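You operate a simulated robot arm through the tools that you are given. There is no shell and no other tool.

You are at the controls of a simulated robot arm. One attempt, no reset.

TASK
Tighten and comb the flat braid, then wind it to the yellow line.
Fine: pull the handle first; stand the green comb back in its tray; push the handle back, swing the lever off, wind with the orange knob, swing the lever back; the blue comb and the other braids stay as they are.

It is judged by the outcome, as a careful person would: the job done as asked, and still so three seconds after it is handed in. It fails if anything else is knocked over, pushed out of place, dropped, spilled or broken.

THE ROBOT
A 7-joint arm with a fingered hand, fixed in place. Base frame: the origin is at the foot of the arm, x ahead of it, y to its left, z up; the work surface is at about z = 81.8. Lengths are in cm, angles in rad, forces in N, time in s.
With the tool pointing down near the work surface it reaches from about 10 to 58 cm from the base axis. Its first joint turns from -1.204 to 3.002 rad. Payload 3.4 kg.
The TCP is the grasp point between the finger pads, 2.5 cm short of the fingertips. In the tool frame z runs along the fingers and y along their closing line. The gripper opens to 8.8 cm. The gripper's body begins 2.9 cm behind the TCP. The gripper is a hand of 5 fingers: y runs from the thumb to the fingers, the wrist lies at [-1.3, -9.7, -16.2] in the tool frame.
Orientation is that of the tool frame in the base frame, as a unit quaternion [w, x, y, z]. With the fingers straight down and the wrist toward the robot, the tool's x, y and z point along [0, 1, 0], [1, 0, 0] and [0, 0, -1] of the base frame.

THE INTERFACE
- The arm moves only by the tool drive_tool. Its argument "series" is a list of rows, each an object of numbers (a shift or turn left out is 0): "wx", "wy", "wz": the turn, a rotation vector about the tool's x, y, z in degrees; "x", "y", "z": the shift along the tool's x, y, z in cm. In form: [{"wx": .., "wy": .., "wz": .., "x": .., "y": .., "z": ..}, ...]. A call has 1 to 20 rows; each row shifts and turns the commanded pose from where the row before left it, along the tool's axes as they then stand. A row lasts 0.2 s, in which the tool goes at most 5 cm and 0.15 rad; a call with a longer step from one row to the next is refused whole. A pose out of reach is approached as far as the arm can. The call stops where the force on the tool passes 70 N (or 10 N more than at its start, if that is more) or the arm is blocked; 0.2 s more then pass. In this call time passes only in rows, and 0.2 s behind the last. It gives the time, the measured TCP pose, the force on the tool (base axes), the opening and the grip force at its end, in the units of the frame above (readings bear some noise), with the torque about the TCP (base axes, N m) and any sound that the robot's microphone picked up, and new pictures: "views" is both (left out), scene, wrist or none.
- Cameras (640 x 400 px; columns grow to the right, rows downward): "scene" is fixed at [41.59, 65.4, 152.35]; the picture's right is [-0.98, -0.20, 0.00], its down [-0.15, 0.74, -0.65] and it looks along [0.13, -0.64, -0.76] (base axes); focal length 221 px, centre (320, 200). "wrist" rides on the gripper at [5.9, -7.9, -10.5] in the tool frame; the picture's right is [-0.73, 0.32, -0.61], its down [-0.62, -0.68, 0.38] and it looks along [-0.29, 0.66, 0.70] (tool axes); focal length 234 px, centre (320, 200). There is no depth. A picture from a camera that has moved, and an enlarged one, comes with that camera's place and axes in the base frame and with its lens. The place of the scene camera against the robot may be out by one fixed shift of up to 1.8 cm in any direction.
- lift_body(by): slides the trunk up (or, below 0, down) by that many cm; the arm rides with it, the base frame stays. It gives what a move gives, with no picture.
- set_fingers(index, middle, ring, little, thumb_bend, thumb_turn): sets how far each is bent, from 0 (flat) to 1 (curled in); at 0.3 the hand is open as for a grip, at 0.7 the pads meet at the TCP. One left out holds its place. A second passes; each finger stops where it meets its share of the squeeze, and holds until it gets a number again. It is the only way to open and close the hand. It gives what a move gives, with no picture; readings hold the bend of each and the force on index, middle, ring, little, thumb and palm. thumb_turn goes from beside the hand (0) to across from the fingers (1), as for a grip.
- enlarge(camera, box): a new picture of the part [left, top, right, bottom] of that camera's present view, enlarged. No time passes.
- hand_in(): hands the job in; it is judged then, once.

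Nothing tells you positions but the pictures and the camera data. Unless the task says otherwise, let go and move clear before handing in.

The tools are called after "Emit:" as name(argument=value, ...) on one line, values as JSON. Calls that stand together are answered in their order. drive_tool: Moves the arm, as the interface text tells. Its arguments: {"type":"object","properties":{"series":{"type":"array","items":{"type":"object","properties":{"wx":{"type":"number"},"wy":{"type":"number"},"wz":{"type":"number"},"x":{"type":"number"},"y":{"type":"number"},"z":{"type":"number"}}}},"views":{"type":"string","enum":["both","scene","wrist","none"]}},"required":["series"]} The other tools are called the same way: lift_body (by) slides the trunk up or down; set_fingers (index, middle, ring, little, thumb_bend, thumb_turn) moves the fingers one by one; enlarge (camera, box) takes an enlarged picture of a part of a camera's view; hand_in () hands the job in.

At the start:

```text
clock: 0.0
tool_pos: [39.63, -37.72, 112.02]
orientation: [0.0, 0.707, 0.707, 0.0]
ft_force: [0.2, 0.7, -0.6]
wrist_torque: [0.01, 0.0, -0.03]
width: 8.73
grasp_force: 0.0
shape: jaw
bend: [0.3, 0.3, 0.3, 0.3, 0.3, 0.98]
finger forces: [0.0, 0.0, 0.1, 0.0, 0.0, 0.0]
trunk travel left (down, up): [-87.5, 6.5]
```

scene: 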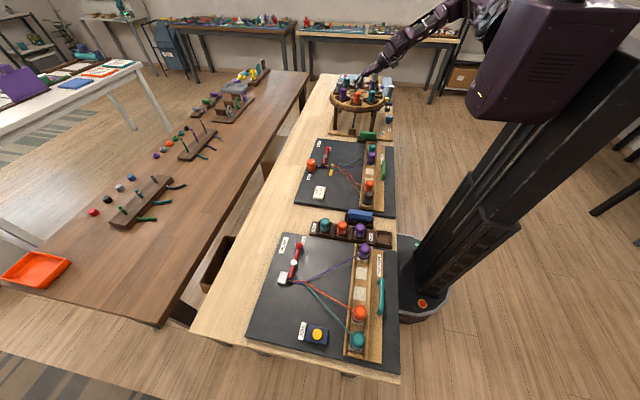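
wrist: 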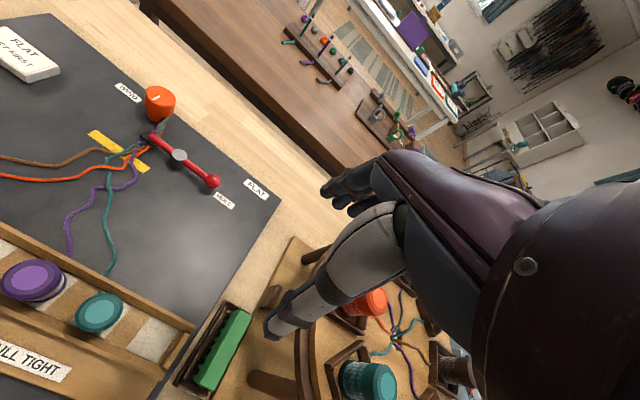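

I see a bench with two black boards, a round braiding stand and a tray of bobbins; the hand hovers near the round stand. I'll enlarge several parts of the pictures to identify the flat braid, handle, lever, knob and combs before moving.

Emit:
enlarge(camera="scene", box=[290, 60, 410, 135])

Emit:
enlarge(camera="scene", box=[285, 130, 413, 220])

Emit:
enlarge(camera="scene", box=[230, 205, 410, 375])

Emit:
enlarge(camera="wrist", box=[0, 0, 320, 200])

Emit:
enlarge(camera="wrist", box=[0, 200, 320, 400])

```text
5.33 times, centred on (350, 98) of scene
camera zoom: at [41.59, 65.4, 152.35], right [-0.98, -0.2, 0.0], down [-0.15, 0.74, -0.65], along [0.13, -0.64, -0.76], focal length 1176 px, centre (160, 747)
```

zoom: 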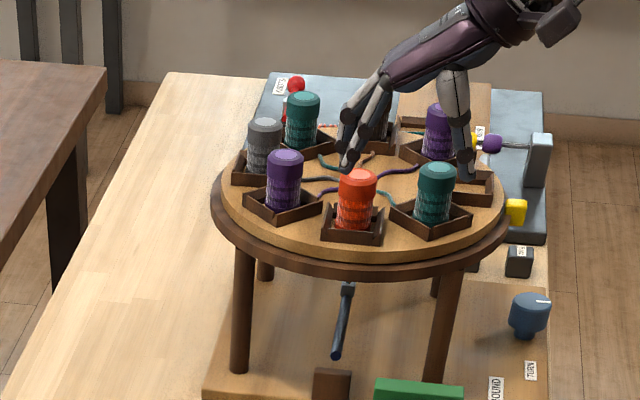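

```text
4.44 times, centred on (349, 175) of scene
camera zoom: at [41.59, 65.4, 152.35], right [-0.98, -0.2, 0.0], down [-0.15, 0.74, -0.65], along [0.13, -0.64, -0.76], focal length 980 px, centre (191, 311)
```

zoom: 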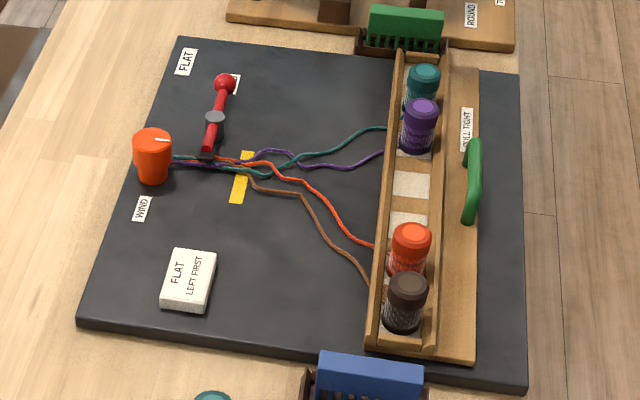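

```text
2.35 times, centred on (320, 290) of scene
camera zoom: at [41.59, 65.4, 152.35], right [-0.98, -0.2, 0.0], down [-0.15, 0.74, -0.65], along [0.13, -0.64, -0.76], focal length 519 px, centre (320, -12)
```

zoom: 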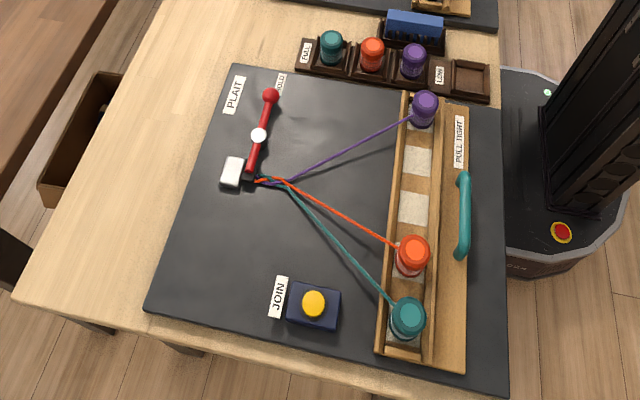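

```text
2.00 times, centred on (160, 100) of wrist
camera zoom: at [31.93, -31.77, 122.58], right [0.32, -0.73, 0.61], down [-0.68, -0.62, -0.38], along [0.66, -0.29, -0.7], focal length 468 px, centre (640, 400)
```

zoom: 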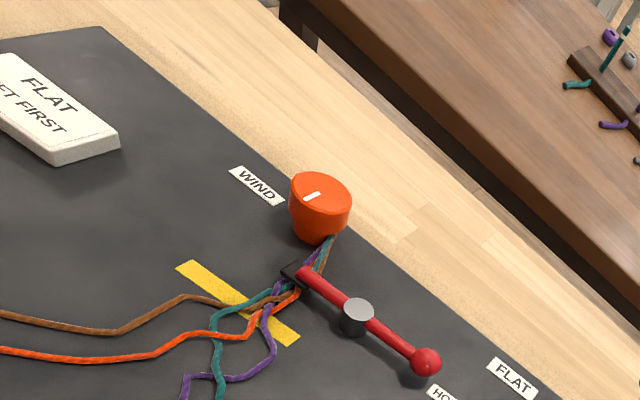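

```text
2.00 times, centred on (160, 300) of wrist
camera zoom: at [31.93, -31.77, 122.58], right [0.32, -0.73, 0.61], down [-0.68, -0.62, -0.38], along [0.66, -0.29, -0.7], focal length 468 px, centre (640, 0)
```

zoom: 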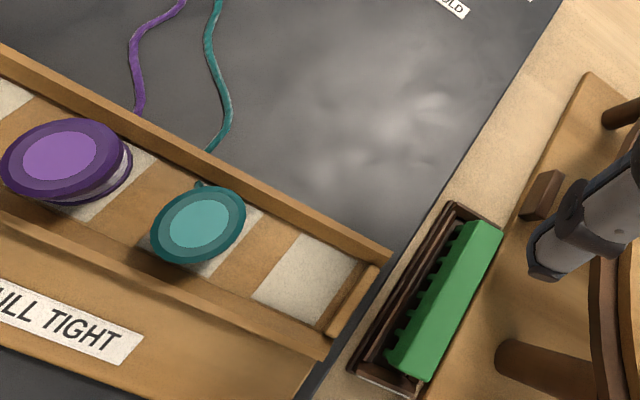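

The middle board is labelled FLAT: it has the red HOLD lever, the orange WIND knob near the far edge, a yellow line, the green PULL TIGHT handle on the robot side, and the green comb in a tray at the end by the round stand. I'll move the hand back over the board to get clear wrist views for measuring.

Emit:
drive_tool(series=[{"x": 3.4, "y": -2.2}, {"x": 3.4, "y": -2.2}, {"x": 3.4, "y": -2.2}, {"x": 3.4, "y": -2.2}, {"x": 3.4, "y": -2.2}, {"x": 3.4, "y": -2.2}, {"x": 3.4, "y": -2.2}], views="both")

```text
clock: 1.6
tool_pos: [32.98, -20.2, 106.72]
orientation: [-0.001, 0.707, 0.708, -0.001]
ft_force: [-0.4, 0.4, -0.1]
wrist_torque: [0.01, 0.02, -0.01]
width: 8.79
grasp_force: 0.0
shape: jaw
bend: [0.3, 0.3, 0.3, 0.3, 0.3, 0.98]
finger forces: [0.1, 0.0, 0.0, 0.0, 0.0, 0.1]
out of reach, approached as far as the arm can: row 4, 5, 6, 7
trunk travel left (down, up): [-87.5, 6.5]
camera wrist: at [25.22, -14.34, 117.25], right [0.33, -0.73, 0.61], down [-0.68, -0.62, -0.38], along [0.66, -0.29, -0.7], focal length 234 px, centre (320, 200)
```

scene: 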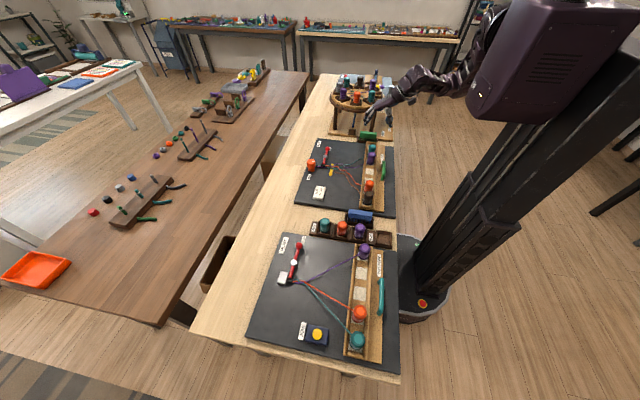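
wrist: 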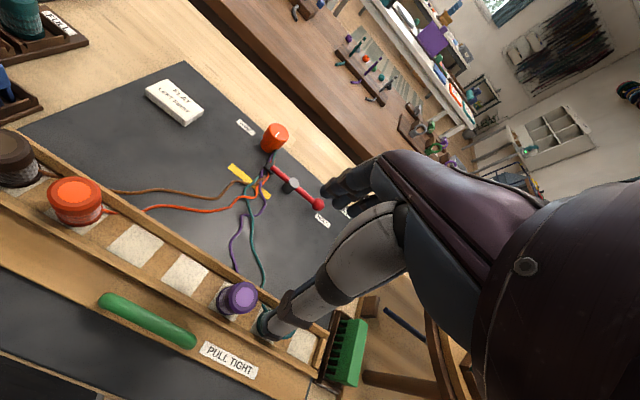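

The last rows were out of reach at that height. I'll lower the tool, where reach is better, and check what pose results.

Emit:
drive_tool(series=[{"z": 3}, {"z": 3}, {"z": 3}], views="both")

```text
clock: 2.4
tool_pos: [31.77, -21.19, 102.95]
orientation: [-0.003, 0.704, 0.71, 0.004]
ft_force: [-0.4, 0.7, -0.6]
wrist_torque: [0.0, -0.01, -0.02]
width: 8.77
grasp_force: 0.0
shape: jaw
bend: [0.3, 0.3, 0.3, 0.3, 0.3, 0.98]
finger forces: [0.1, 0.0, 0.0, 0.1, 0.0, 0.0]
out of reach, approached as far as the arm can: row 1, 2, 3
trunk travel left (down, up): [-87.5, 6.5]
camera wrist: at [23.84, -15.5, 113.5], right [0.33, -0.73, 0.6], down [-0.68, -0.63, -0.39], along [0.66, -0.28, -0.7], focal length 234 px, centre (320, 200)
```

scene: 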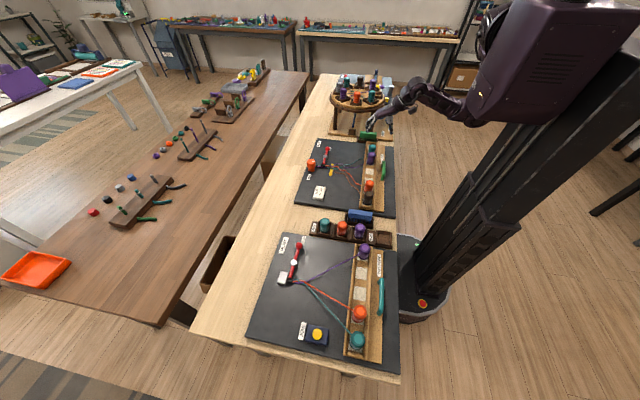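
wrist: 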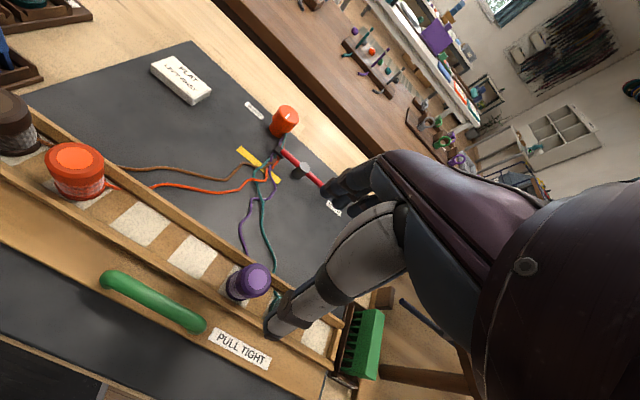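

Emit:
drive_tool(series=[{"z": 2.5}, {"z": 2.5}], views="none")

```text
clock: 3.0
tool_pos: [31.72, -21.27, 102.93]
orientation: [-0.005, 0.704, 0.71, 0.004]
ft_force: [0.1, 0.7, 0.8]
wrist_torque: [-0.02, -0.02, 0.0]
width: 8.79
grasp_force: 0.2
shape: jaw
bend: [0.3, 0.3, 0.3, 0.3, 0.3, 0.98]
finger forces: [0.0, 0.1, 0.0, 0.0, 0.0, 0.0]
out of reach, approached as far as the arm can: row 1, 2
trunk travel left (down, up): [-87.5, 6.5]
```

Emit:
drive_tool(series=[{"y": 4, "x": -1}, {"y": 4, "x": -1}, {"y": 4, "x": -1}], views="none")

```text
clock: 3.8
tool_pos: [44.14, -24.11, 102.68]
orientation: [-0.001, 0.708, 0.706, 0.0]
ft_force: [0.3, 0.2, -0.2]
wrist_torque: [0.01, 0.01, 0.02]
width: 8.76
grasp_force: 0.0
shape: jaw
bend: [0.3, 0.3, 0.3, 0.3, 0.3, 0.98]
finger forces: [0.1, 0.0, 0.1, 0.0, 0.0, 0.0]
trunk travel left (down, up): [-87.5, 6.5]
```

Emit:
drive_tool(series=[{"x": 3, "y": -1, "z": 1}, {"x": 3, "y": -1, "z": 1}], views="both")

```text
clock: 4.4
tool_pos: [42.55, -19.33, 101.06]
orientation: [0.0, 0.708, 0.706, 0.001]
ft_force: [-0.5, -1.0, 0.5]
wrist_torque: [-0.01, 0.01, 0.02]
width: 8.79
grasp_force: 0.0
shape: jaw
bend: [0.3, 0.3, 0.3, 0.3, 0.3, 0.98]
finger forces: [0.0, 0.0, 0.1, 0.0, 0.0, 0.1]
out of reach, approached as far as the arm can: row 2
trunk travel left (down, up): [-87.5, 6.5]
camera wrist: at [34.76, -13.43, 111.56], right [0.32, -0.73, 0.61], down [-0.68, -0.62, -0.38], along [0.66, -0.29, -0.7], focal length 234 px, centre (320, 200)
```

scene: 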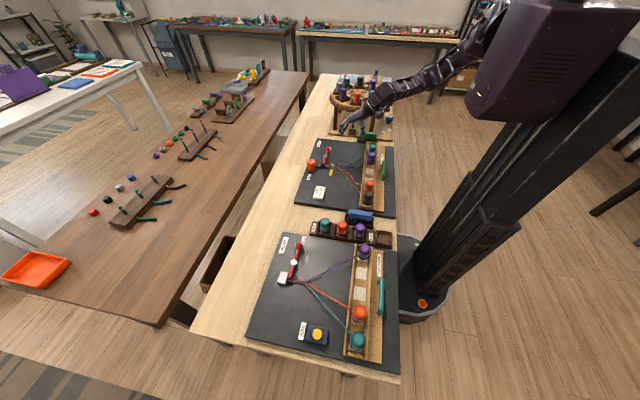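
wrist: 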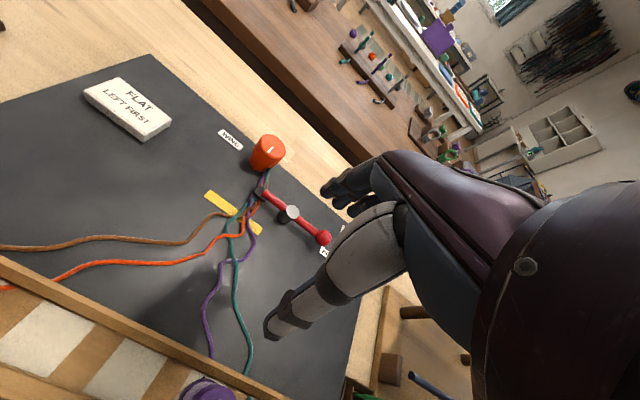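

The board is in clear view now, with the knob, lever and yellow line measured roughly at x≈60, 56 and 52. I'll test reach by descending and turning the wrist slightly, as the current pose hits a limit.

Emit:
drive_tool(series=[{"z": 3}, {"z": 3}], views="none")

Emit:
drive_tool(series=[{"x": 2}, {"x": 2}], views="none")

```text
clock: 5.0
tool_pos: [42.58, -19.2, 101.02]
orientation: [0.001, 0.707, 0.707, 0.0]
ft_force: [-0.5, -0.1, 0.1]
wrist_torque: [-0.03, -0.04, 0.0]
width: 8.78
grasp_force: 0.0
shape: jaw
bend: [0.3, 0.3, 0.3, 0.3, 0.3, 0.98]
finger forces: [0.0, 0.1, 0.0, 0.0, 0.1, 0.0]
out of reach, approached as far as the arm can: row 1, 2
trunk travel left (down, up): [-87.5, 6.5]
```

```text
clock: 5.6
tool_pos: [42.38, -17.78, 101.37]
orientation: [-0.002, 0.707, 0.707, 0.0]
ft_force: [0.0, 0.1, -0.2]
wrist_torque: [-0.01, 0.03, -0.02]
width: 8.76
grasp_force: 0.1
shape: jaw
bend: [0.3, 0.3, 0.3, 0.3, 0.3, 0.98]
finger forces: [0.0, 0.1, 0.1, 0.0, 0.0, 0.0]
out of reach, approached as far as the arm can: row 1, 2
trunk travel left (down, up): [-87.5, 6.5]
```

The limit is downward reach: the trunk is too high. I'll lower the trunk a little, over the empty middle of the board, and retest.

Emit:
lift_body(by=-6)

Emit:
drive_tool(series=[{"z": -3}, {"z": -3}], views="none")

```text
clock: 6.6
tool_pos: [42.53, -17.78, 95.32]
orientation: [-0.002, 0.707, 0.708, -0.001]
ft_force: [0.3, -0.7, 0.1]
wrist_torque: [0.01, -0.01, -0.01]
width: 8.76
grasp_force: 0.0
shape: jaw
bend: [0.3, 0.3, 0.3, 0.3, 0.3, 0.98]
finger forces: [0.0, 0.1, 0.0, 0.1, 0.1, 0.0]
trunk travel left (down, up): [-81.5, 12.5]
```

```text
clock: 7.2
tool_pos: [42.5, -17.71, 101.45]
orientation: [-0.003, 0.707, 0.707, -0.002]
ft_force: [0.1, -0.8, 0.2]
wrist_torque: [0.0, -0.01, 0.0]
width: 8.77
grasp_force: 0.0
shape: jaw
bend: [0.3, 0.3, 0.3, 0.3, 0.3, 0.98]
finger forces: [0.0, 0.0, 0.0, 0.0, 0.0, 0.1]
trunk travel left (down, up): [-81.5, 12.5]
```

Emit:
drive_tool(series=[{"z": -3}, {"z": -3}], views="none")

Emit:
lift_body(by=-10)

Emit:
drive_tool(series=[{"z": -3}, {"z": -3}, {"z": -3}, {"z": -3}], views="none")

```text
clock: 7.8
tool_pos: [42.57, -17.67, 107.46]
orientation: [-0.003, 0.707, 0.708, -0.002]
ft_force: [0.1, 0.1, -0.8]
wrist_torque: [0.01, 0.0, 0.04]
width: 8.76
grasp_force: 0.0
shape: jaw
bend: [0.3, 0.3, 0.3, 0.3, 0.3, 0.98]
finger forces: [0.1, 0.0, 0.0, 0.0, 0.0, 0.0]
trunk travel left (down, up): [-81.5, 12.5]
```

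```text
clock: 9.1
tool_pos: [42.72, -17.83, 97.36]
orientation: [-0.002, 0.707, 0.708, 0.0]
ft_force: [0.8, -0.3, -0.5]
wrist_torque: [0.01, 0.0, -0.01]
width: 8.78
grasp_force: 0.0
shape: jaw
bend: [0.3, 0.3, 0.3, 0.3, 0.3, 0.98]
finger forces: [0.0, 0.0, 0.0, 0.0, 0.0, 0.0]
trunk travel left (down, up): [-71.5, 22.5]
```

```text
clock: 10.1
tool_pos: [42.63, -17.94, 109.54]
orientation: [-0.003, 0.707, 0.708, -0.001]
ft_force: [-1.2, 0.4, 0.1]
wrist_torque: [0.0, 0.03, 0.0]
width: 8.79
grasp_force: 0.1
shape: jaw
bend: [0.3, 0.3, 0.3, 0.3, 0.3, 0.98]
finger forces: [0.0, 0.0, 0.0, 0.0, 0.0, 0.0]
trunk travel left (down, up): [-71.5, 22.5]
```

Emit:
lift_body(by=-10)

Emit:
drive_tool(series=[{"z": -2, "y": -3}, {"z": -2, "y": -3}, {"z": -2, "y": -3}, {"x": 3, "y": -2}, {"x": 3, "y": -2}, {"x": 3, "y": -2}], views="both")

```text
clock: 11.5
tool_pos: [42.64, -17.99, 99.42]
orientation: [-0.003, 0.707, 0.708, -0.001]
ft_force: [-0.1, 0.0, 0.4]
wrist_torque: [0.02, -0.04, -0.01]
width: 8.77
grasp_force: 0.2
shape: jaw
bend: [0.3, 0.3, 0.3, 0.3, 0.3, 0.98]
finger forces: [0.0, 0.0, 0.0, 0.0, 0.1, 0.0]
trunk travel left (down, up): [-61.5, 32.5]
```

```text
clock: 12.9
tool_pos: [35.43, -8.87, 109.67]
orientation: [-0.003, 0.707, 0.708, -0.002]
ft_force: [0.1, 0.0, -0.5]
wrist_torque: [-0.01, 0.0, 0.0]
width: 8.77
grasp_force: 0.0
shape: jaw
bend: [0.3, 0.3, 0.3, 0.3, 0.3, 0.98]
finger forces: [0.0, 0.0, 0.1, 0.0, 0.0, 0.0]
out of reach, approached as far as the arm can: row 2, 3, 4, 5, 6
trunk travel left (down, up): [-61.5, 32.5]
camera wrist: at [27.66, -3.03, 120.18], right [0.33, -0.73, 0.6], down [-0.68, -0.62, -0.38], along [0.65, -0.29, -0.7], focal length 234 px, centre (320, 200)
```

scene: 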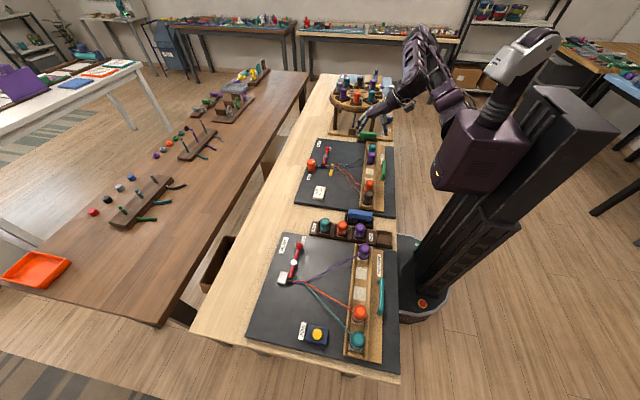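
wrist: 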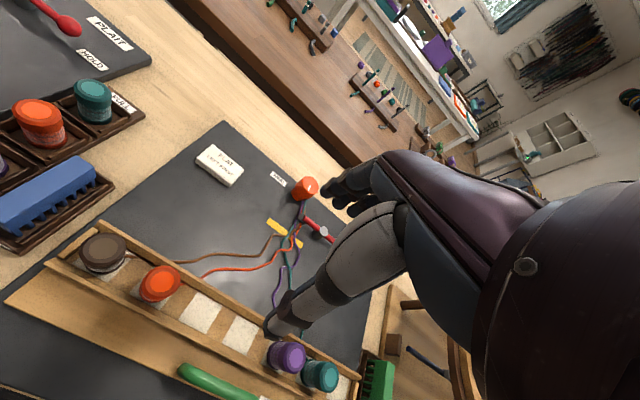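

The trunk is now low enough that the arm has room both up and down. I'll enlarge this wrist view to measure the handle, comb, lever and braid.

Emit:
enlarge(camera="wrist", box=[180, 130, 380, 255])

Emit:
enlarge(camera="wrist", box=[160, 275, 400, 400])

Emit:
enlarge(camera="wrist", box=[0, 100, 240, 250])

```text
3.20 times, centred on (280, 192) of wrist
camera zoom: at [27.66, -3.03, 120.18], right [0.33, -0.73, 0.6], down [-0.68, -0.62, -0.38], along [0.65, -0.29, -0.7], focal length 749 px, centre (448, 224)
```

zoom: 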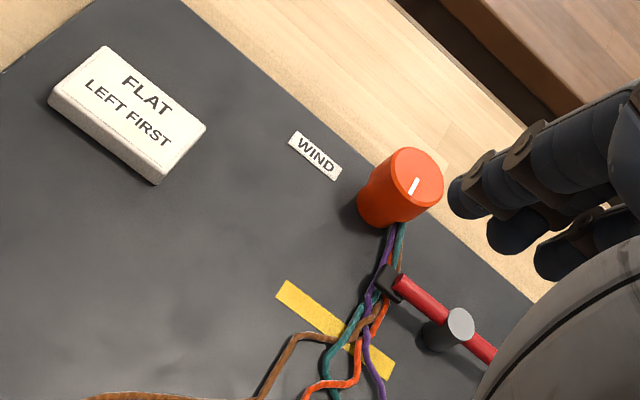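

```text
2.67 times, centred on (280, 338) of wrist
camera zoom: at [27.66, -3.03, 120.18], right [0.33, -0.73, 0.6], down [-0.68, -0.62, -0.38], along [0.65, -0.29, -0.7], focal length 624 px, centre (427, -167)
```

zoom: 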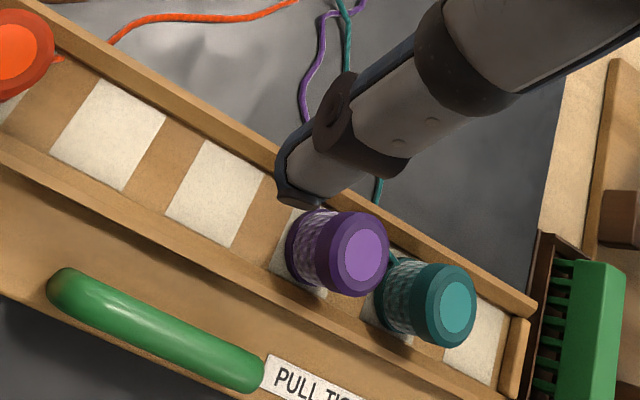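

```text
2.67 times, centred on (120, 175) of wrist
camera zoom: at [27.66, -3.03, 120.18], right [0.33, -0.73, 0.6], down [-0.68, -0.62, -0.38], along [0.65, -0.29, -0.7], focal length 624 px, centre (853, 267)
```

zoom: 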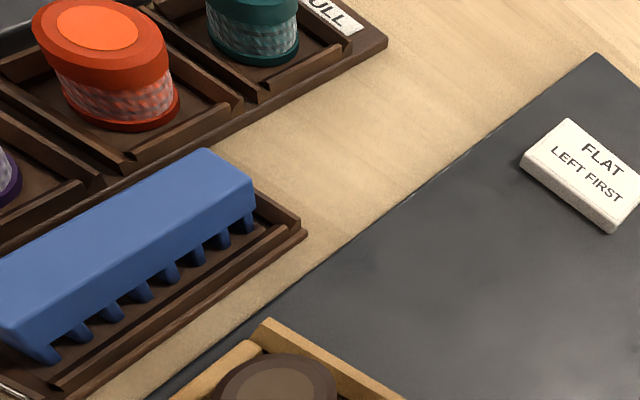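

The handle bar runs along y from about −11 to −21 at x≈27, z≈85.5, with the rack wall about 3 cm beyond it. I'll partly close the fingers so they fit between bar and wall, and move above the bar.

Emit:
set_fingers(index=0.5, middle=0.5, ring=0.5, little=0.5)

Emit:
drive_tool(series=[{"x": -1.2, "y": -1.7, "z": 2.6}, {"x": -1.2, "y": -1.7, "z": 2.6}, {"x": -1.2, "y": -1.7, "z": 2.6}, {"x": -1.2, "y": -1.7, "z": 2.6}, {"x": -1.2, "y": -1.7, "z": 2.6}], views="both")

```text
clock: 13.9
tool_pos: [35.32, -9.08, 109.59]
orientation: [-0.002, 0.707, 0.707, -0.002]
ft_force: [-1.5, 0.2, -0.3]
wrist_torque: [0.01, 0.01, 0.01]
width: 6.34
grasp_force: 0.1
shape: fingers
bend: [0.5, 0.5, 0.5, 0.5, 0.3, 0.98]
finger forces: [0.0, 0.0, 0.1, 0.1, 0.0, 0.1]
trunk travel left (down, up): [-61.5, 32.5]
```

```text
clock: 15.1
tool_pos: [39.43, -12.96, 101.94]
orientation: [-0.003, 0.707, 0.708, -0.003]
ft_force: [-0.1, -0.5, 0.2]
wrist_torque: [0.03, 0.04, 0.03]
width: 6.33
grasp_force: 0.1
shape: fingers
bend: [0.5, 0.5, 0.5, 0.5, 0.3, 0.98]
finger forces: [0.1, 0.0, 0.1, 0.1, 0.0, 0.0]
out of reach, approached as far as the arm can: row 1, 2, 3, 4, 5
trunk travel left (down, up): [-61.5, 32.5]
camera wrist: at [31.73, -7.08, 112.59], right [0.33, -0.73, 0.6], down [-0.68, -0.62, -0.38], along [0.65, -0.29, -0.7], focal length 234 px, centre (320, 200)
```

scene: 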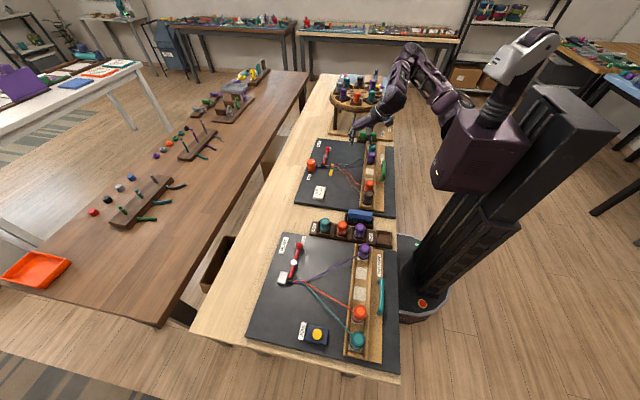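
wrist: 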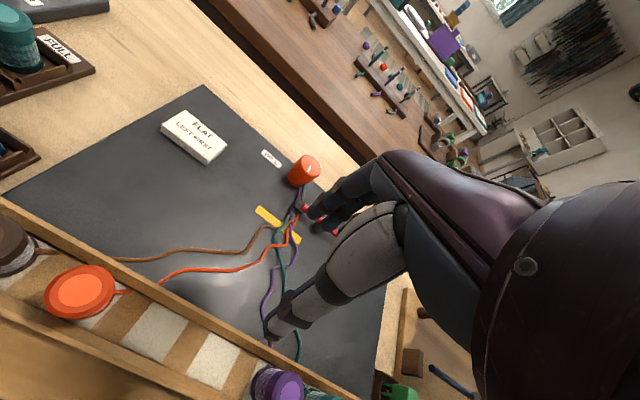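

The arm cannot fold close enough with the fingers straight down, so I'll tilt the hand so the fingers point back toward the robot (a hooking pose), which moves the wrist outward, then approach the handle.

Emit:
drive_tool(series=[{"wx": 7.5}, {"wx": 7.5}, {"wx": 7.5}, {"wx": 7.5}], views="none")

Emit:
drive_tool(series=[{"y": -3.5}, {"y": -3.5}, {"y": -3.5}], views="both")

```text
clock: 16.1
tool_pos: [39.51, -12.82, 101.97]
orientation: [-0.186, 0.681, 0.683, -0.184]
ft_force: [-0.8, -0.4, -0.6]
wrist_torque: [0.03, -0.03, 0.01]
width: 6.32
grasp_force: 0.1
shape: fingers
bend: [0.5, 0.5, 0.5, 0.5, 0.3, 0.98]
finger forces: [0.0, 0.0, 0.1, 0.0, 0.0, 0.0]
trunk travel left (down, up): [-61.5, 32.5]
```

```text
clock: 16.9
tool_pos: [30.26, -12.77, 107.44]
orientation: [-0.185, 0.681, 0.684, -0.184]
ft_force: [-0.4, 0.2, -1.1]
wrist_torque: [0.0, 0.0, 0.03]
width: 6.35
grasp_force: 0.1
shape: fingers
bend: [0.5, 0.5, 0.5, 0.5, 0.3, 0.98]
finger forces: [0.0, 0.0, 0.1, 0.0, 0.1, 0.0]
trunk travel left (down, up): [-61.5, 32.5]
camera wrist: at [28.7, -6.99, 120.54], right [0.59, -0.73, 0.36], down [-0.78, -0.62, 0.01], along [0.22, -0.29, -0.93], focal length 234 px, centre (320, 200)
```

scene: 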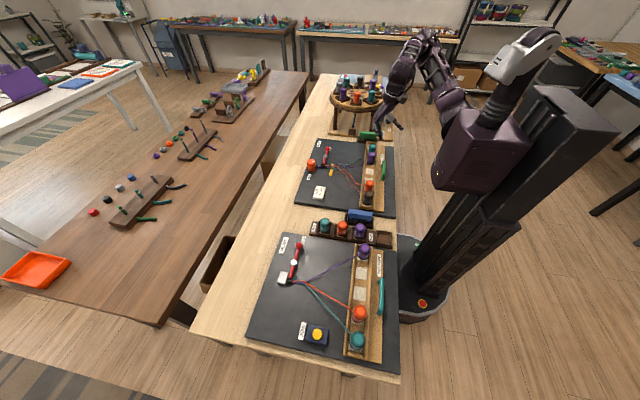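
wrist: 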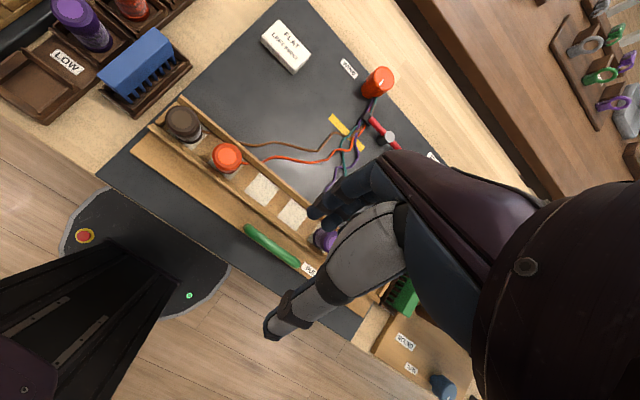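

This pose works and gives a near top-down view of the whole station. I'll enlarge it to pin down positions precisely.

Emit:
enlarge(camera="wrist", box=[120, 90, 340, 290])

Emit:
enlarge(camera="wrist", box=[240, 10, 440, 170])

Emit:
enlarge(camera="wrist", box=[200, 180, 440, 340])

```text
2.00 times, centred on (230, 190) of wrist
camera zoom: at [28.7, -6.99, 120.54], right [0.59, -0.73, 0.36], down [-0.78, -0.62, 0.01], along [0.22, -0.29, -0.93], focal length 468 px, centre (500, 220)
```

zoom: 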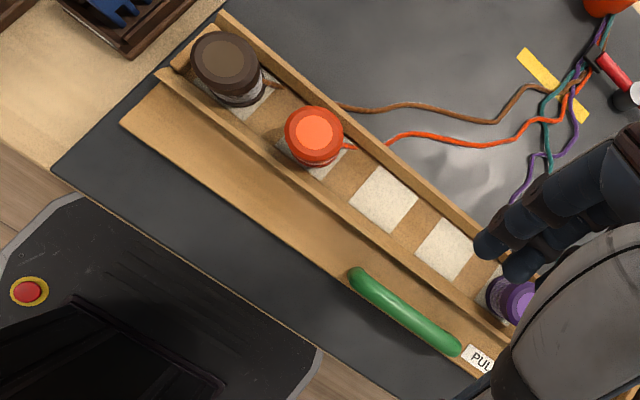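

```text
2.50 times, centred on (340, 90) of wrist
camera zoom: at [28.7, -6.99, 120.54], right [0.59, -0.73, 0.36], down [-0.78, -0.62, 0.01], along [0.22, -0.29, -0.93], focal length 585 px, centre (270, 475)
```

zoom: 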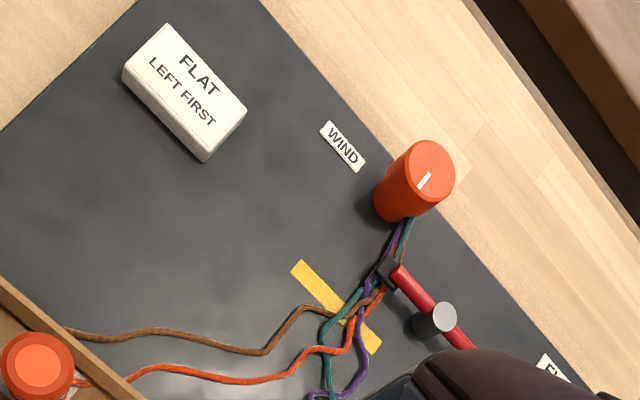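

```text
2.50 times, centred on (320, 260) of wrist
camera zoom: at [28.7, -6.99, 120.54], right [0.59, -0.73, 0.36], down [-0.78, -0.62, 0.01], along [0.22, -0.29, -0.93], focal length 585 px, centre (320, 50)
```

zoom: 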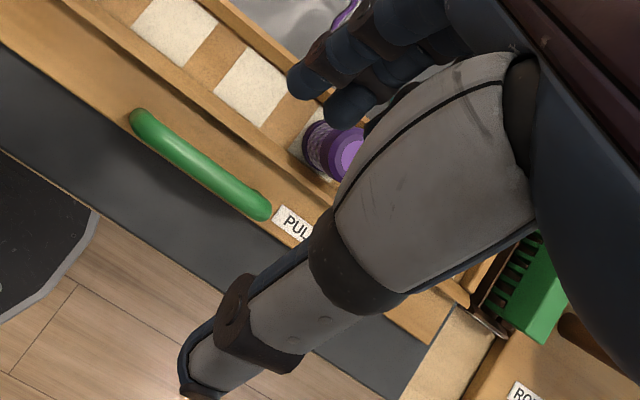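

Emit:
enlarge(camera="wrist", box=[230, 195, 330, 275])

Emit:
enlarge(camera="wrist", box=[360, 255, 460, 335])

Emit:
enlarge(camera="wrist", box=[310, 100, 410, 170])

```text
5.00 times, centred on (280, 235) of wrist
camera zoom: at [28.7, -6.99, 120.54], right [0.59, -0.73, 0.36], down [-0.78, -0.62, 0.01], along [0.22, -0.29, -0.93], focal length 1171 px, centre (520, 25)
```

zoom: 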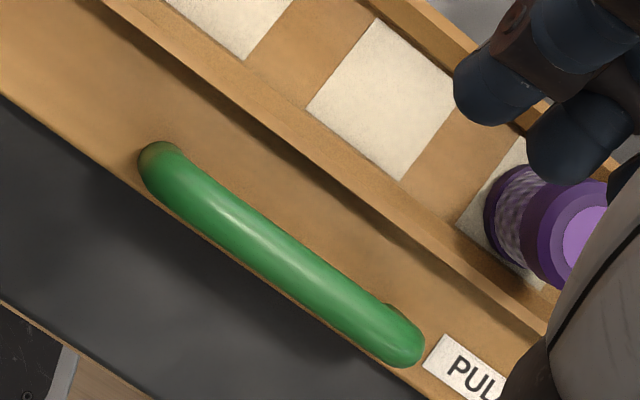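

```text
5.00 times, centred on (410, 295) of wrist
camera zoom: at [28.7, -6.99, 120.54], right [0.59, -0.73, 0.36], down [-0.78, -0.62, 0.01], along [0.22, -0.29, -0.93], focal length 1171 px, centre (-130, -275)
```

zoom: 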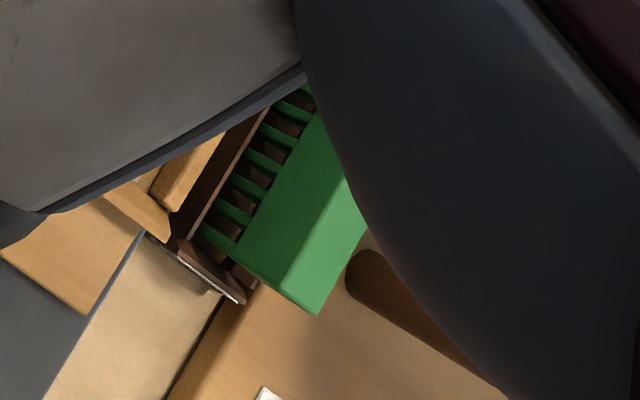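

```text
5.71 times, centred on (360, 135) of wrist
camera zoom: at [28.7, -6.99, 120.54], right [0.59, -0.73, 0.36], down [-0.78, -0.62, 0.01], along [0.22, -0.29, -0.93], focal length 1338 px, centre (91, 571)
```

zoom: 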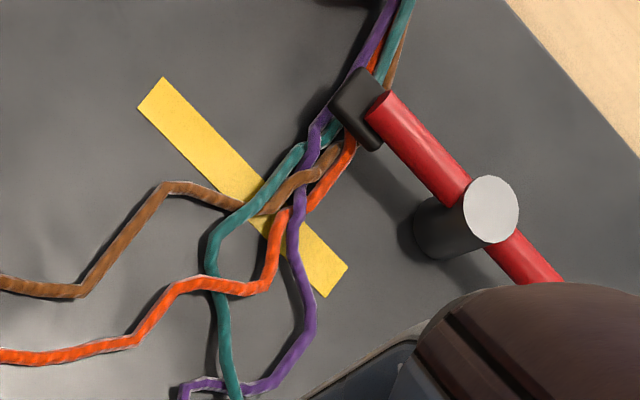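

The bar is at x≈26.7 with about 1.9 cm gap to the rack wall, and the bobbin beside it stands at y≈−22.6. I'll descend to about 93 cm above the bar with the hooking tilt and check reach and alignment.

Emit:
drive_tool(series=[{"x": -0.14, "y": 1.06, "z": 2.7}, {"x": -0.14, "y": 1.06, "z": 2.7}, {"x": -0.14, "y": 1.06, "z": 2.7}, {"x": -0.14, "y": 1.06, "z": 2.7}], views="both")

```text
clock: 17.9
tool_pos: [30.63, -13.3, 96.12]
orientation: [-0.187, 0.681, 0.683, -0.184]
ft_force: [-0.2, -0.3, -0.8]
wrist_torque: [0.0, 0.02, -0.01]
width: 6.32
grasp_force: 0.1
shape: fingers
bend: [0.5, 0.5, 0.5, 0.5, 0.3, 0.98]
finger forces: [0.0, 0.0, 0.0, 0.0, 0.0, 0.0]
out of reach, approached as far as the arm can: row 3, 4
trunk travel left (down, up): [-61.5, 32.5]
camera wrist: at [29.21, -7.45, 109.28], right [0.59, -0.73, 0.36], down [-0.78, -0.62, 0.01], along [0.22, -0.29, -0.93], focal length 234 px, centre (320, 200)
```

scene: 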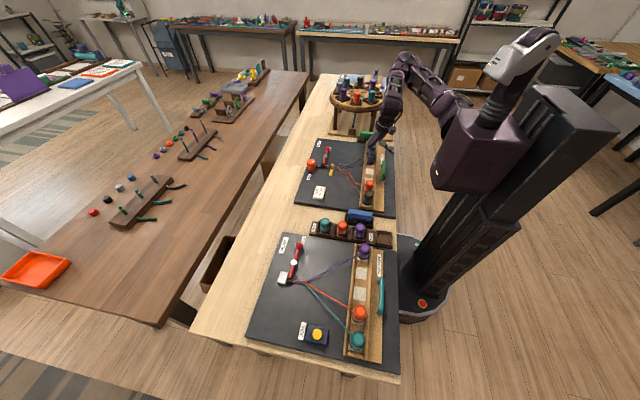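
wrist: 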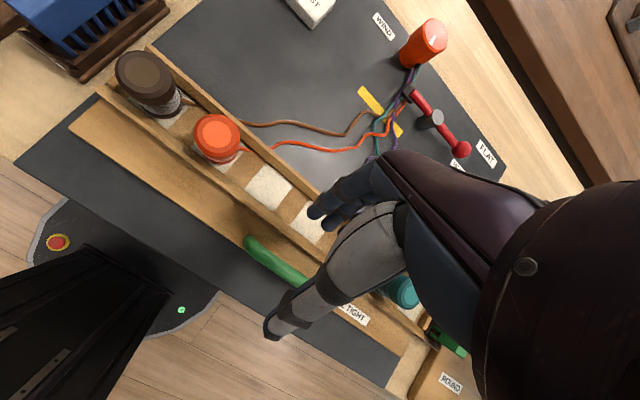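

Still short by about 2 cm because the elbow is fully folded. Raising the trunk should open the elbow, so I'll raise it and come down again.

Emit:
lift_body(by=12)

Emit:
drive_tool(series=[{"y": -0.5, "z": 2.7}, {"y": 0.5, "z": 2.7}, {"y": 0.5, "z": 2.7}, {"y": 0.5, "z": 2.7}], views="none")

```text
clock: 19.4
tool_pos: [30.55, -13.22, 108.16]
orientation: [-0.186, 0.682, 0.683, -0.185]
ft_force: [0.7, 0.7, -0.3]
wrist_torque: [0.02, 0.01, 0.01]
width: 6.32
grasp_force: 0.1
shape: fingers
bend: [0.5, 0.5, 0.5, 0.5, 0.3, 0.98]
finger forces: [0.1, 0.0, 0.0, 0.0, 0.0, 0.0]
trunk travel left (down, up): [-73.5, 20.5]
```

```text
clock: 20.4
tool_pos: [29.31, -13.03, 98.03]
orientation: [-0.186, 0.681, 0.684, -0.184]
ft_force: [-0.4, 0.4, 0.3]
wrist_torque: [-0.01, 0.02, 0.01]
width: 6.34
grasp_force: 0.1
shape: fingers
bend: [0.5, 0.5, 0.5, 0.5, 0.3, 0.98]
finger forces: [0.0, 0.2, 0.1, 0.1, 0.1, 0.1]
out of reach, approached as far as the arm can: row 1, 2, 3
trunk travel left (down, up): [-73.5, 20.5]
```

Emit:
drive_tool(series=[{"y": -1.3, "z": 0.75}, {"y": -1.3, "z": 0.75}], views="none")

Emit:
drive_tool(series=[{"wx": 7.5}, {"wx": 7.5}], views="none")

Emit:
drive_tool(series=[{"y": -1.05, "z": 1.05}, {"y": -1.05, "z": 1.05}], views="scene")

```text
clock: 21.0
tool_pos: [28.91, -12.79, 97.52]
orientation: [-0.186, 0.682, 0.683, -0.186]
ft_force: [0.3, -0.3, -0.2]
wrist_torque: [-0.03, -0.01, 0.0]
width: 6.33
grasp_force: 0.1
shape: fingers
bend: [0.5, 0.5, 0.5, 0.5, 0.3, 0.98]
finger forces: [0.0, 0.0, 0.0, 0.0, 0.0, 0.0]
out of reach, approached as far as the arm can: row 1, 2
trunk travel left (down, up): [-73.5, 20.5]
```

```text
clock: 21.6
tool_pos: [29.08, -12.76, 97.46]
orientation: [-0.273, 0.651, 0.654, -0.273]
ft_force: [-0.4, 0.2, 0.0]
wrist_torque: [-0.01, -0.01, -0.01]
width: 6.31
grasp_force: 0.0
shape: fingers
bend: [0.5, 0.5, 0.5, 0.5, 0.3, 0.98]
finger forces: [0.0, 0.0, 0.1, 0.0, 0.0, 0.0]
trunk travel left (down, up): [-73.5, 20.5]
```

```text
clock: 22.2
tool_pos: [26.18, -12.89, 97.37]
orientation: [-0.274, 0.651, 0.653, -0.272]
ft_force: [0.4, -0.1, -0.1]
wrist_torque: [0.01, -0.01, -0.01]
width: 6.33
grasp_force: 0.1
shape: fingers
bend: [0.5, 0.5, 0.5, 0.5, 0.3, 0.98]
finger forces: [0.1, 0.0, 0.0, 0.1, 0.0, 0.0]
trunk travel left (down, up): [-73.5, 20.5]
```

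scene: 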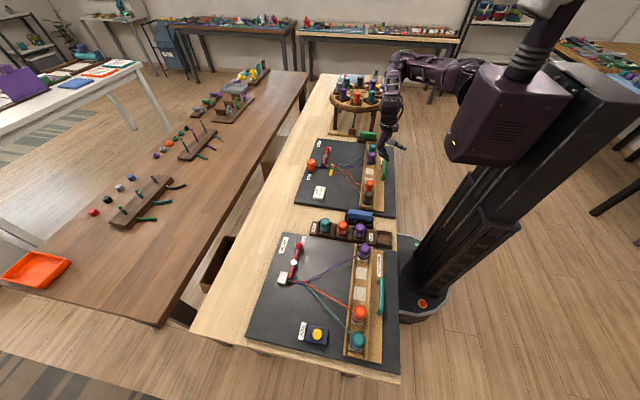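

With a steeper 45° hook the wrist can get over the handle. I'll descend toward it and look closely.

Emit:
drive_tool(series=[{"x": -0.2, "y": 1.37, "z": 0.9}, {"x": -0.2, "y": 1.37, "z": 0.9}, {"x": -0.2, "y": 1.37, "z": 0.9}, {"y": 1.37, "z": 0.9}], views="both")

```text
clock: 23.2
tool_pos: [27.28, -13.44, 91.13]
orientation: [-0.273, 0.651, 0.653, -0.273]
ft_force: [0.5, -0.4, 0.7]
wrist_torque: [0.01, -0.01, 0.0]
width: 6.34
grasp_force: 0.0
shape: fingers
bend: [0.5, 0.5, 0.5, 0.5, 0.3, 0.98]
finger forces: [0.0, 0.1, 0.1, 0.0, 0.0, 0.0]
trunk travel left (down, up): [-73.5, 20.5]
camera wrist: at [29.43, -7.57, 104.19], right [0.66, -0.72, 0.2], down [-0.75, -0.63, 0.21], along [-0.03, -0.29, -0.96], focal length 234 px, centre (320, 200)
```

scene: 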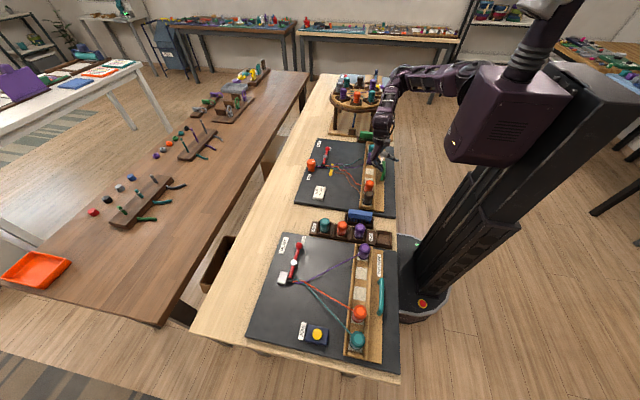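
wrist: 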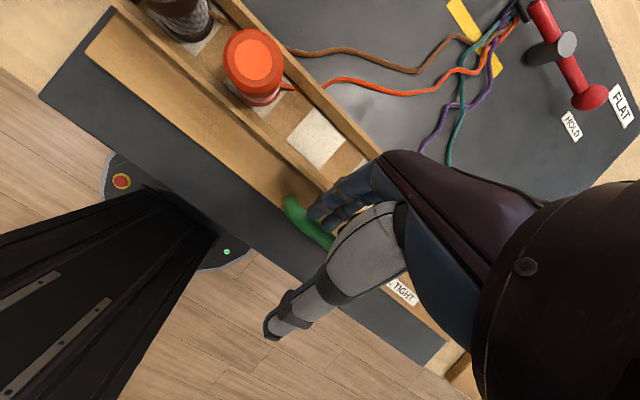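

Emit:
enlarge(camera="wrist", box=[260, 150, 420, 270])

Emit:
enlarge(camera="scene", box=[350, 120, 410, 190])

```text
3.33 times, centred on (340, 210) of wrist
camera zoom: at [29.43, -7.57, 104.19], right [0.66, -0.72, 0.2], down [-0.75, -0.63, 0.21], along [-0.03, -0.29, -0.96], focal length 781 px, centre (253, 167)
```

zoom: 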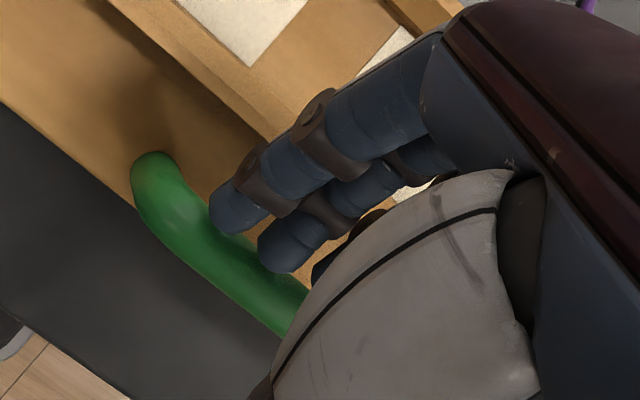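

```text
5.71 times, centred on (380, 155) of scene
camera zoom: at [41.59, 65.4, 152.35], right [-0.98, -0.2, 0.0], down [-0.15, 0.74, -0.65], along [0.13, -0.64, -0.76], focal length 1260 px, centre (-23, 457)
```

zoom: 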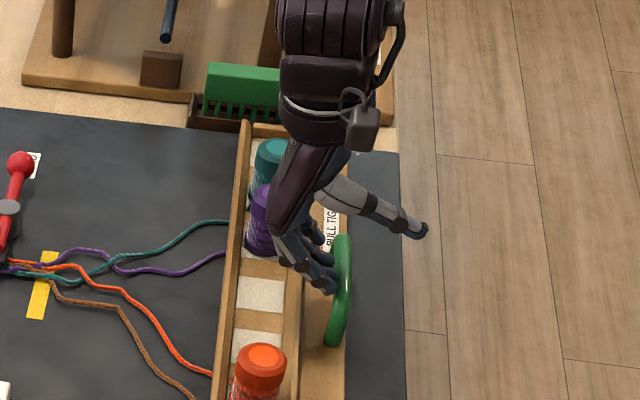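

The fingers hang just beyond the bar's far side and the thumb is on the robot side. I'll lower them about 2.5 cm, in two careful steps, so they sit behind the bar.

Emit:
drive_tool(series=[{"x": 0.2, "y": 0.55, "z": 0.35}, {"x": 0.2, "y": 0.53, "z": 0.35}], views="none")

Emit:
drive_tool(series=[{"x": 0.1, "y": 0.53, "z": 0.35}, {"x": 0.1, "y": 0.53, "z": 0.35}], views="both")

```text
clock: 23.8
tool_pos: [27.76, -12.93, 89.79]
orientation: [-0.274, 0.651, 0.653, -0.273]
ft_force: [0.6, 0.8, 0.1]
wrist_torque: [-0.01, -0.03, -0.01]
width: 6.31
grasp_force: 0.0
shape: fingers
bend: [0.5, 0.5, 0.5, 0.5, 0.3, 0.98]
finger forces: [0.0, 0.0, 0.1, 0.0, 0.1, 0.0]
trunk travel left (down, up): [-73.5, 20.5]
```

```text
clock: 24.4
tool_pos: [28.05, -12.71, 88.66]
orientation: [-0.273, 0.651, 0.654, -0.273]
ft_force: [-0.4, 0.2, -0.2]
wrist_torque: [0.01, -0.02, -0.02]
width: 6.32
grasp_force: 0.1
shape: fingers
bend: [0.5, 0.5, 0.5, 0.5, 0.3, 0.98]
finger forces: [0.0, 0.0, 0.0, 0.1, 0.1, 0.0]
trunk travel left (down, up): [-73.5, 20.5]
camera wrist: at [29.91, -6.91, 101.62], right [0.66, -0.73, 0.2], down [-0.75, -0.63, 0.21], along [-0.03, -0.29, -0.96], focal length 234 px, centre (320, 200)
```

scene: 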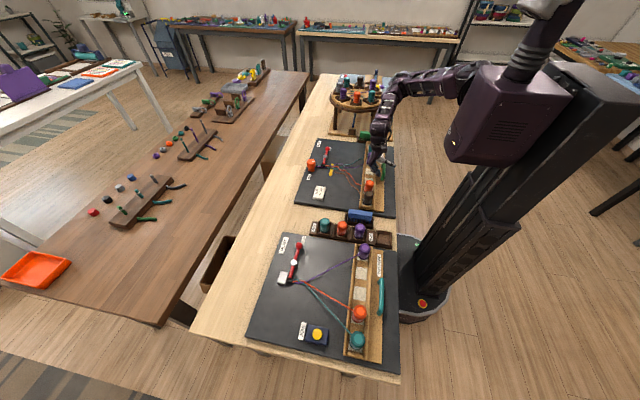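
wrist: 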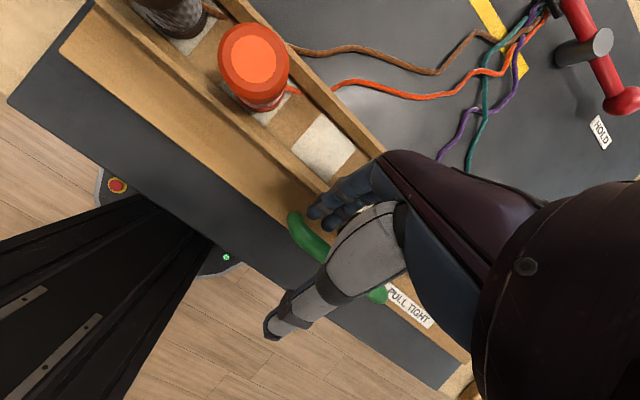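

Emit:
enlarge(camera="wrist", box=[260, 150, 420, 270])

Emit:
enlarge(camera="scene", box=[350, 120, 410, 190])

```text
3.33 times, centred on (340, 210) of wrist
camera zoom: at [29.91, -6.91, 101.62], right [0.66, -0.73, 0.2], down [-0.75, -0.63, 0.21], along [-0.03, -0.29, -0.96], focal length 781 px, centre (253, 167)
```

zoom: 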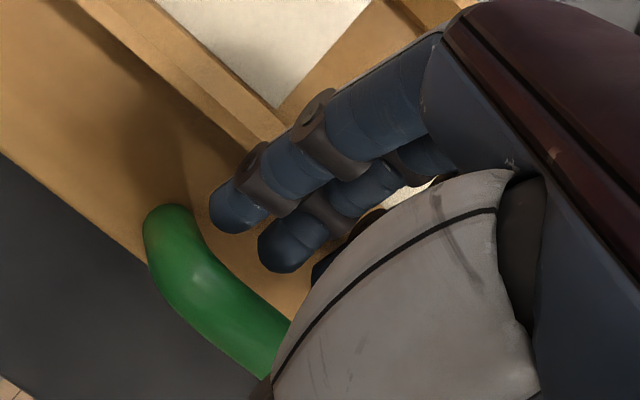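

```text
5.71 times, centred on (380, 155) of scene
camera zoom: at [41.59, 65.4, 152.35], right [-0.98, -0.2, 0.0], down [-0.15, 0.74, -0.65], along [0.13, -0.64, -0.76], focal length 1260 px, centre (-23, 457)
```

zoom: 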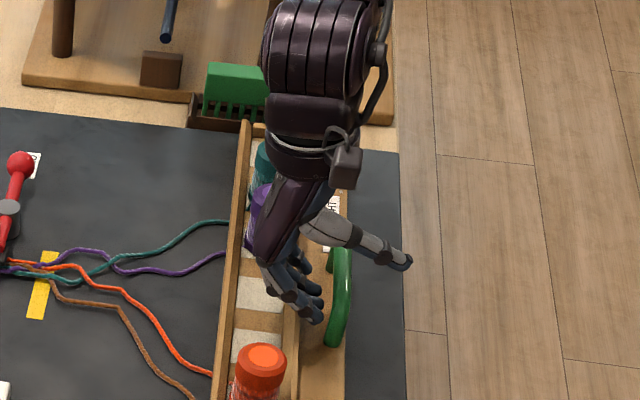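

The fingertips now sit between the bar and the rack wall. I'll shift slightly along the bar, then begin pulling toward the robot in small steps while watching force.

Emit:
drive_tool(series=[{"x": -0.6, "y": 0.2, "z": 0.2}, {"y": -0.35, "z": 0.35}, {"y": -0.35, "z": 0.35}], views="none")

Emit:
drive_tool(series=[{"y": -0.35, "z": 0.35}, {"y": -0.35, "z": 0.35}], views="none")

```text
clock: 25.2
tool_pos: [27.09, -13.34, 88.23]
orientation: [-0.272, 0.652, 0.654, -0.272]
ft_force: [2.2, -0.8, 0.7]
wrist_torque: [0.0, -0.08, -0.04]
width: 6.47
grasp_force: 0.7
shape: fingers
bend: [0.49, 0.5, 0.5, 0.5, 0.3, 0.98]
finger forces: [1.9, 0.0, 0.0, 0.1, 0.0, 0.0]
trunk travel left (down, up): [-73.5, 20.5]
```

```text
clock: 25.8
tool_pos: [25.99, -13.44, 88.39]
orientation: [-0.273, 0.651, 0.654, -0.273]
ft_force: [2.8, -1.8, 0.6]
wrist_torque: [-0.05, -0.09, 0.01]
width: 6.54
grasp_force: 1.8
shape: fingers
bend: [0.48, 0.5, 0.5, 0.5, 0.3, 0.98]
finger forces: [2.9, 0.1, 0.0, 0.1, 0.0, 0.0]
trunk travel left (down, up): [-73.5, 20.5]
```

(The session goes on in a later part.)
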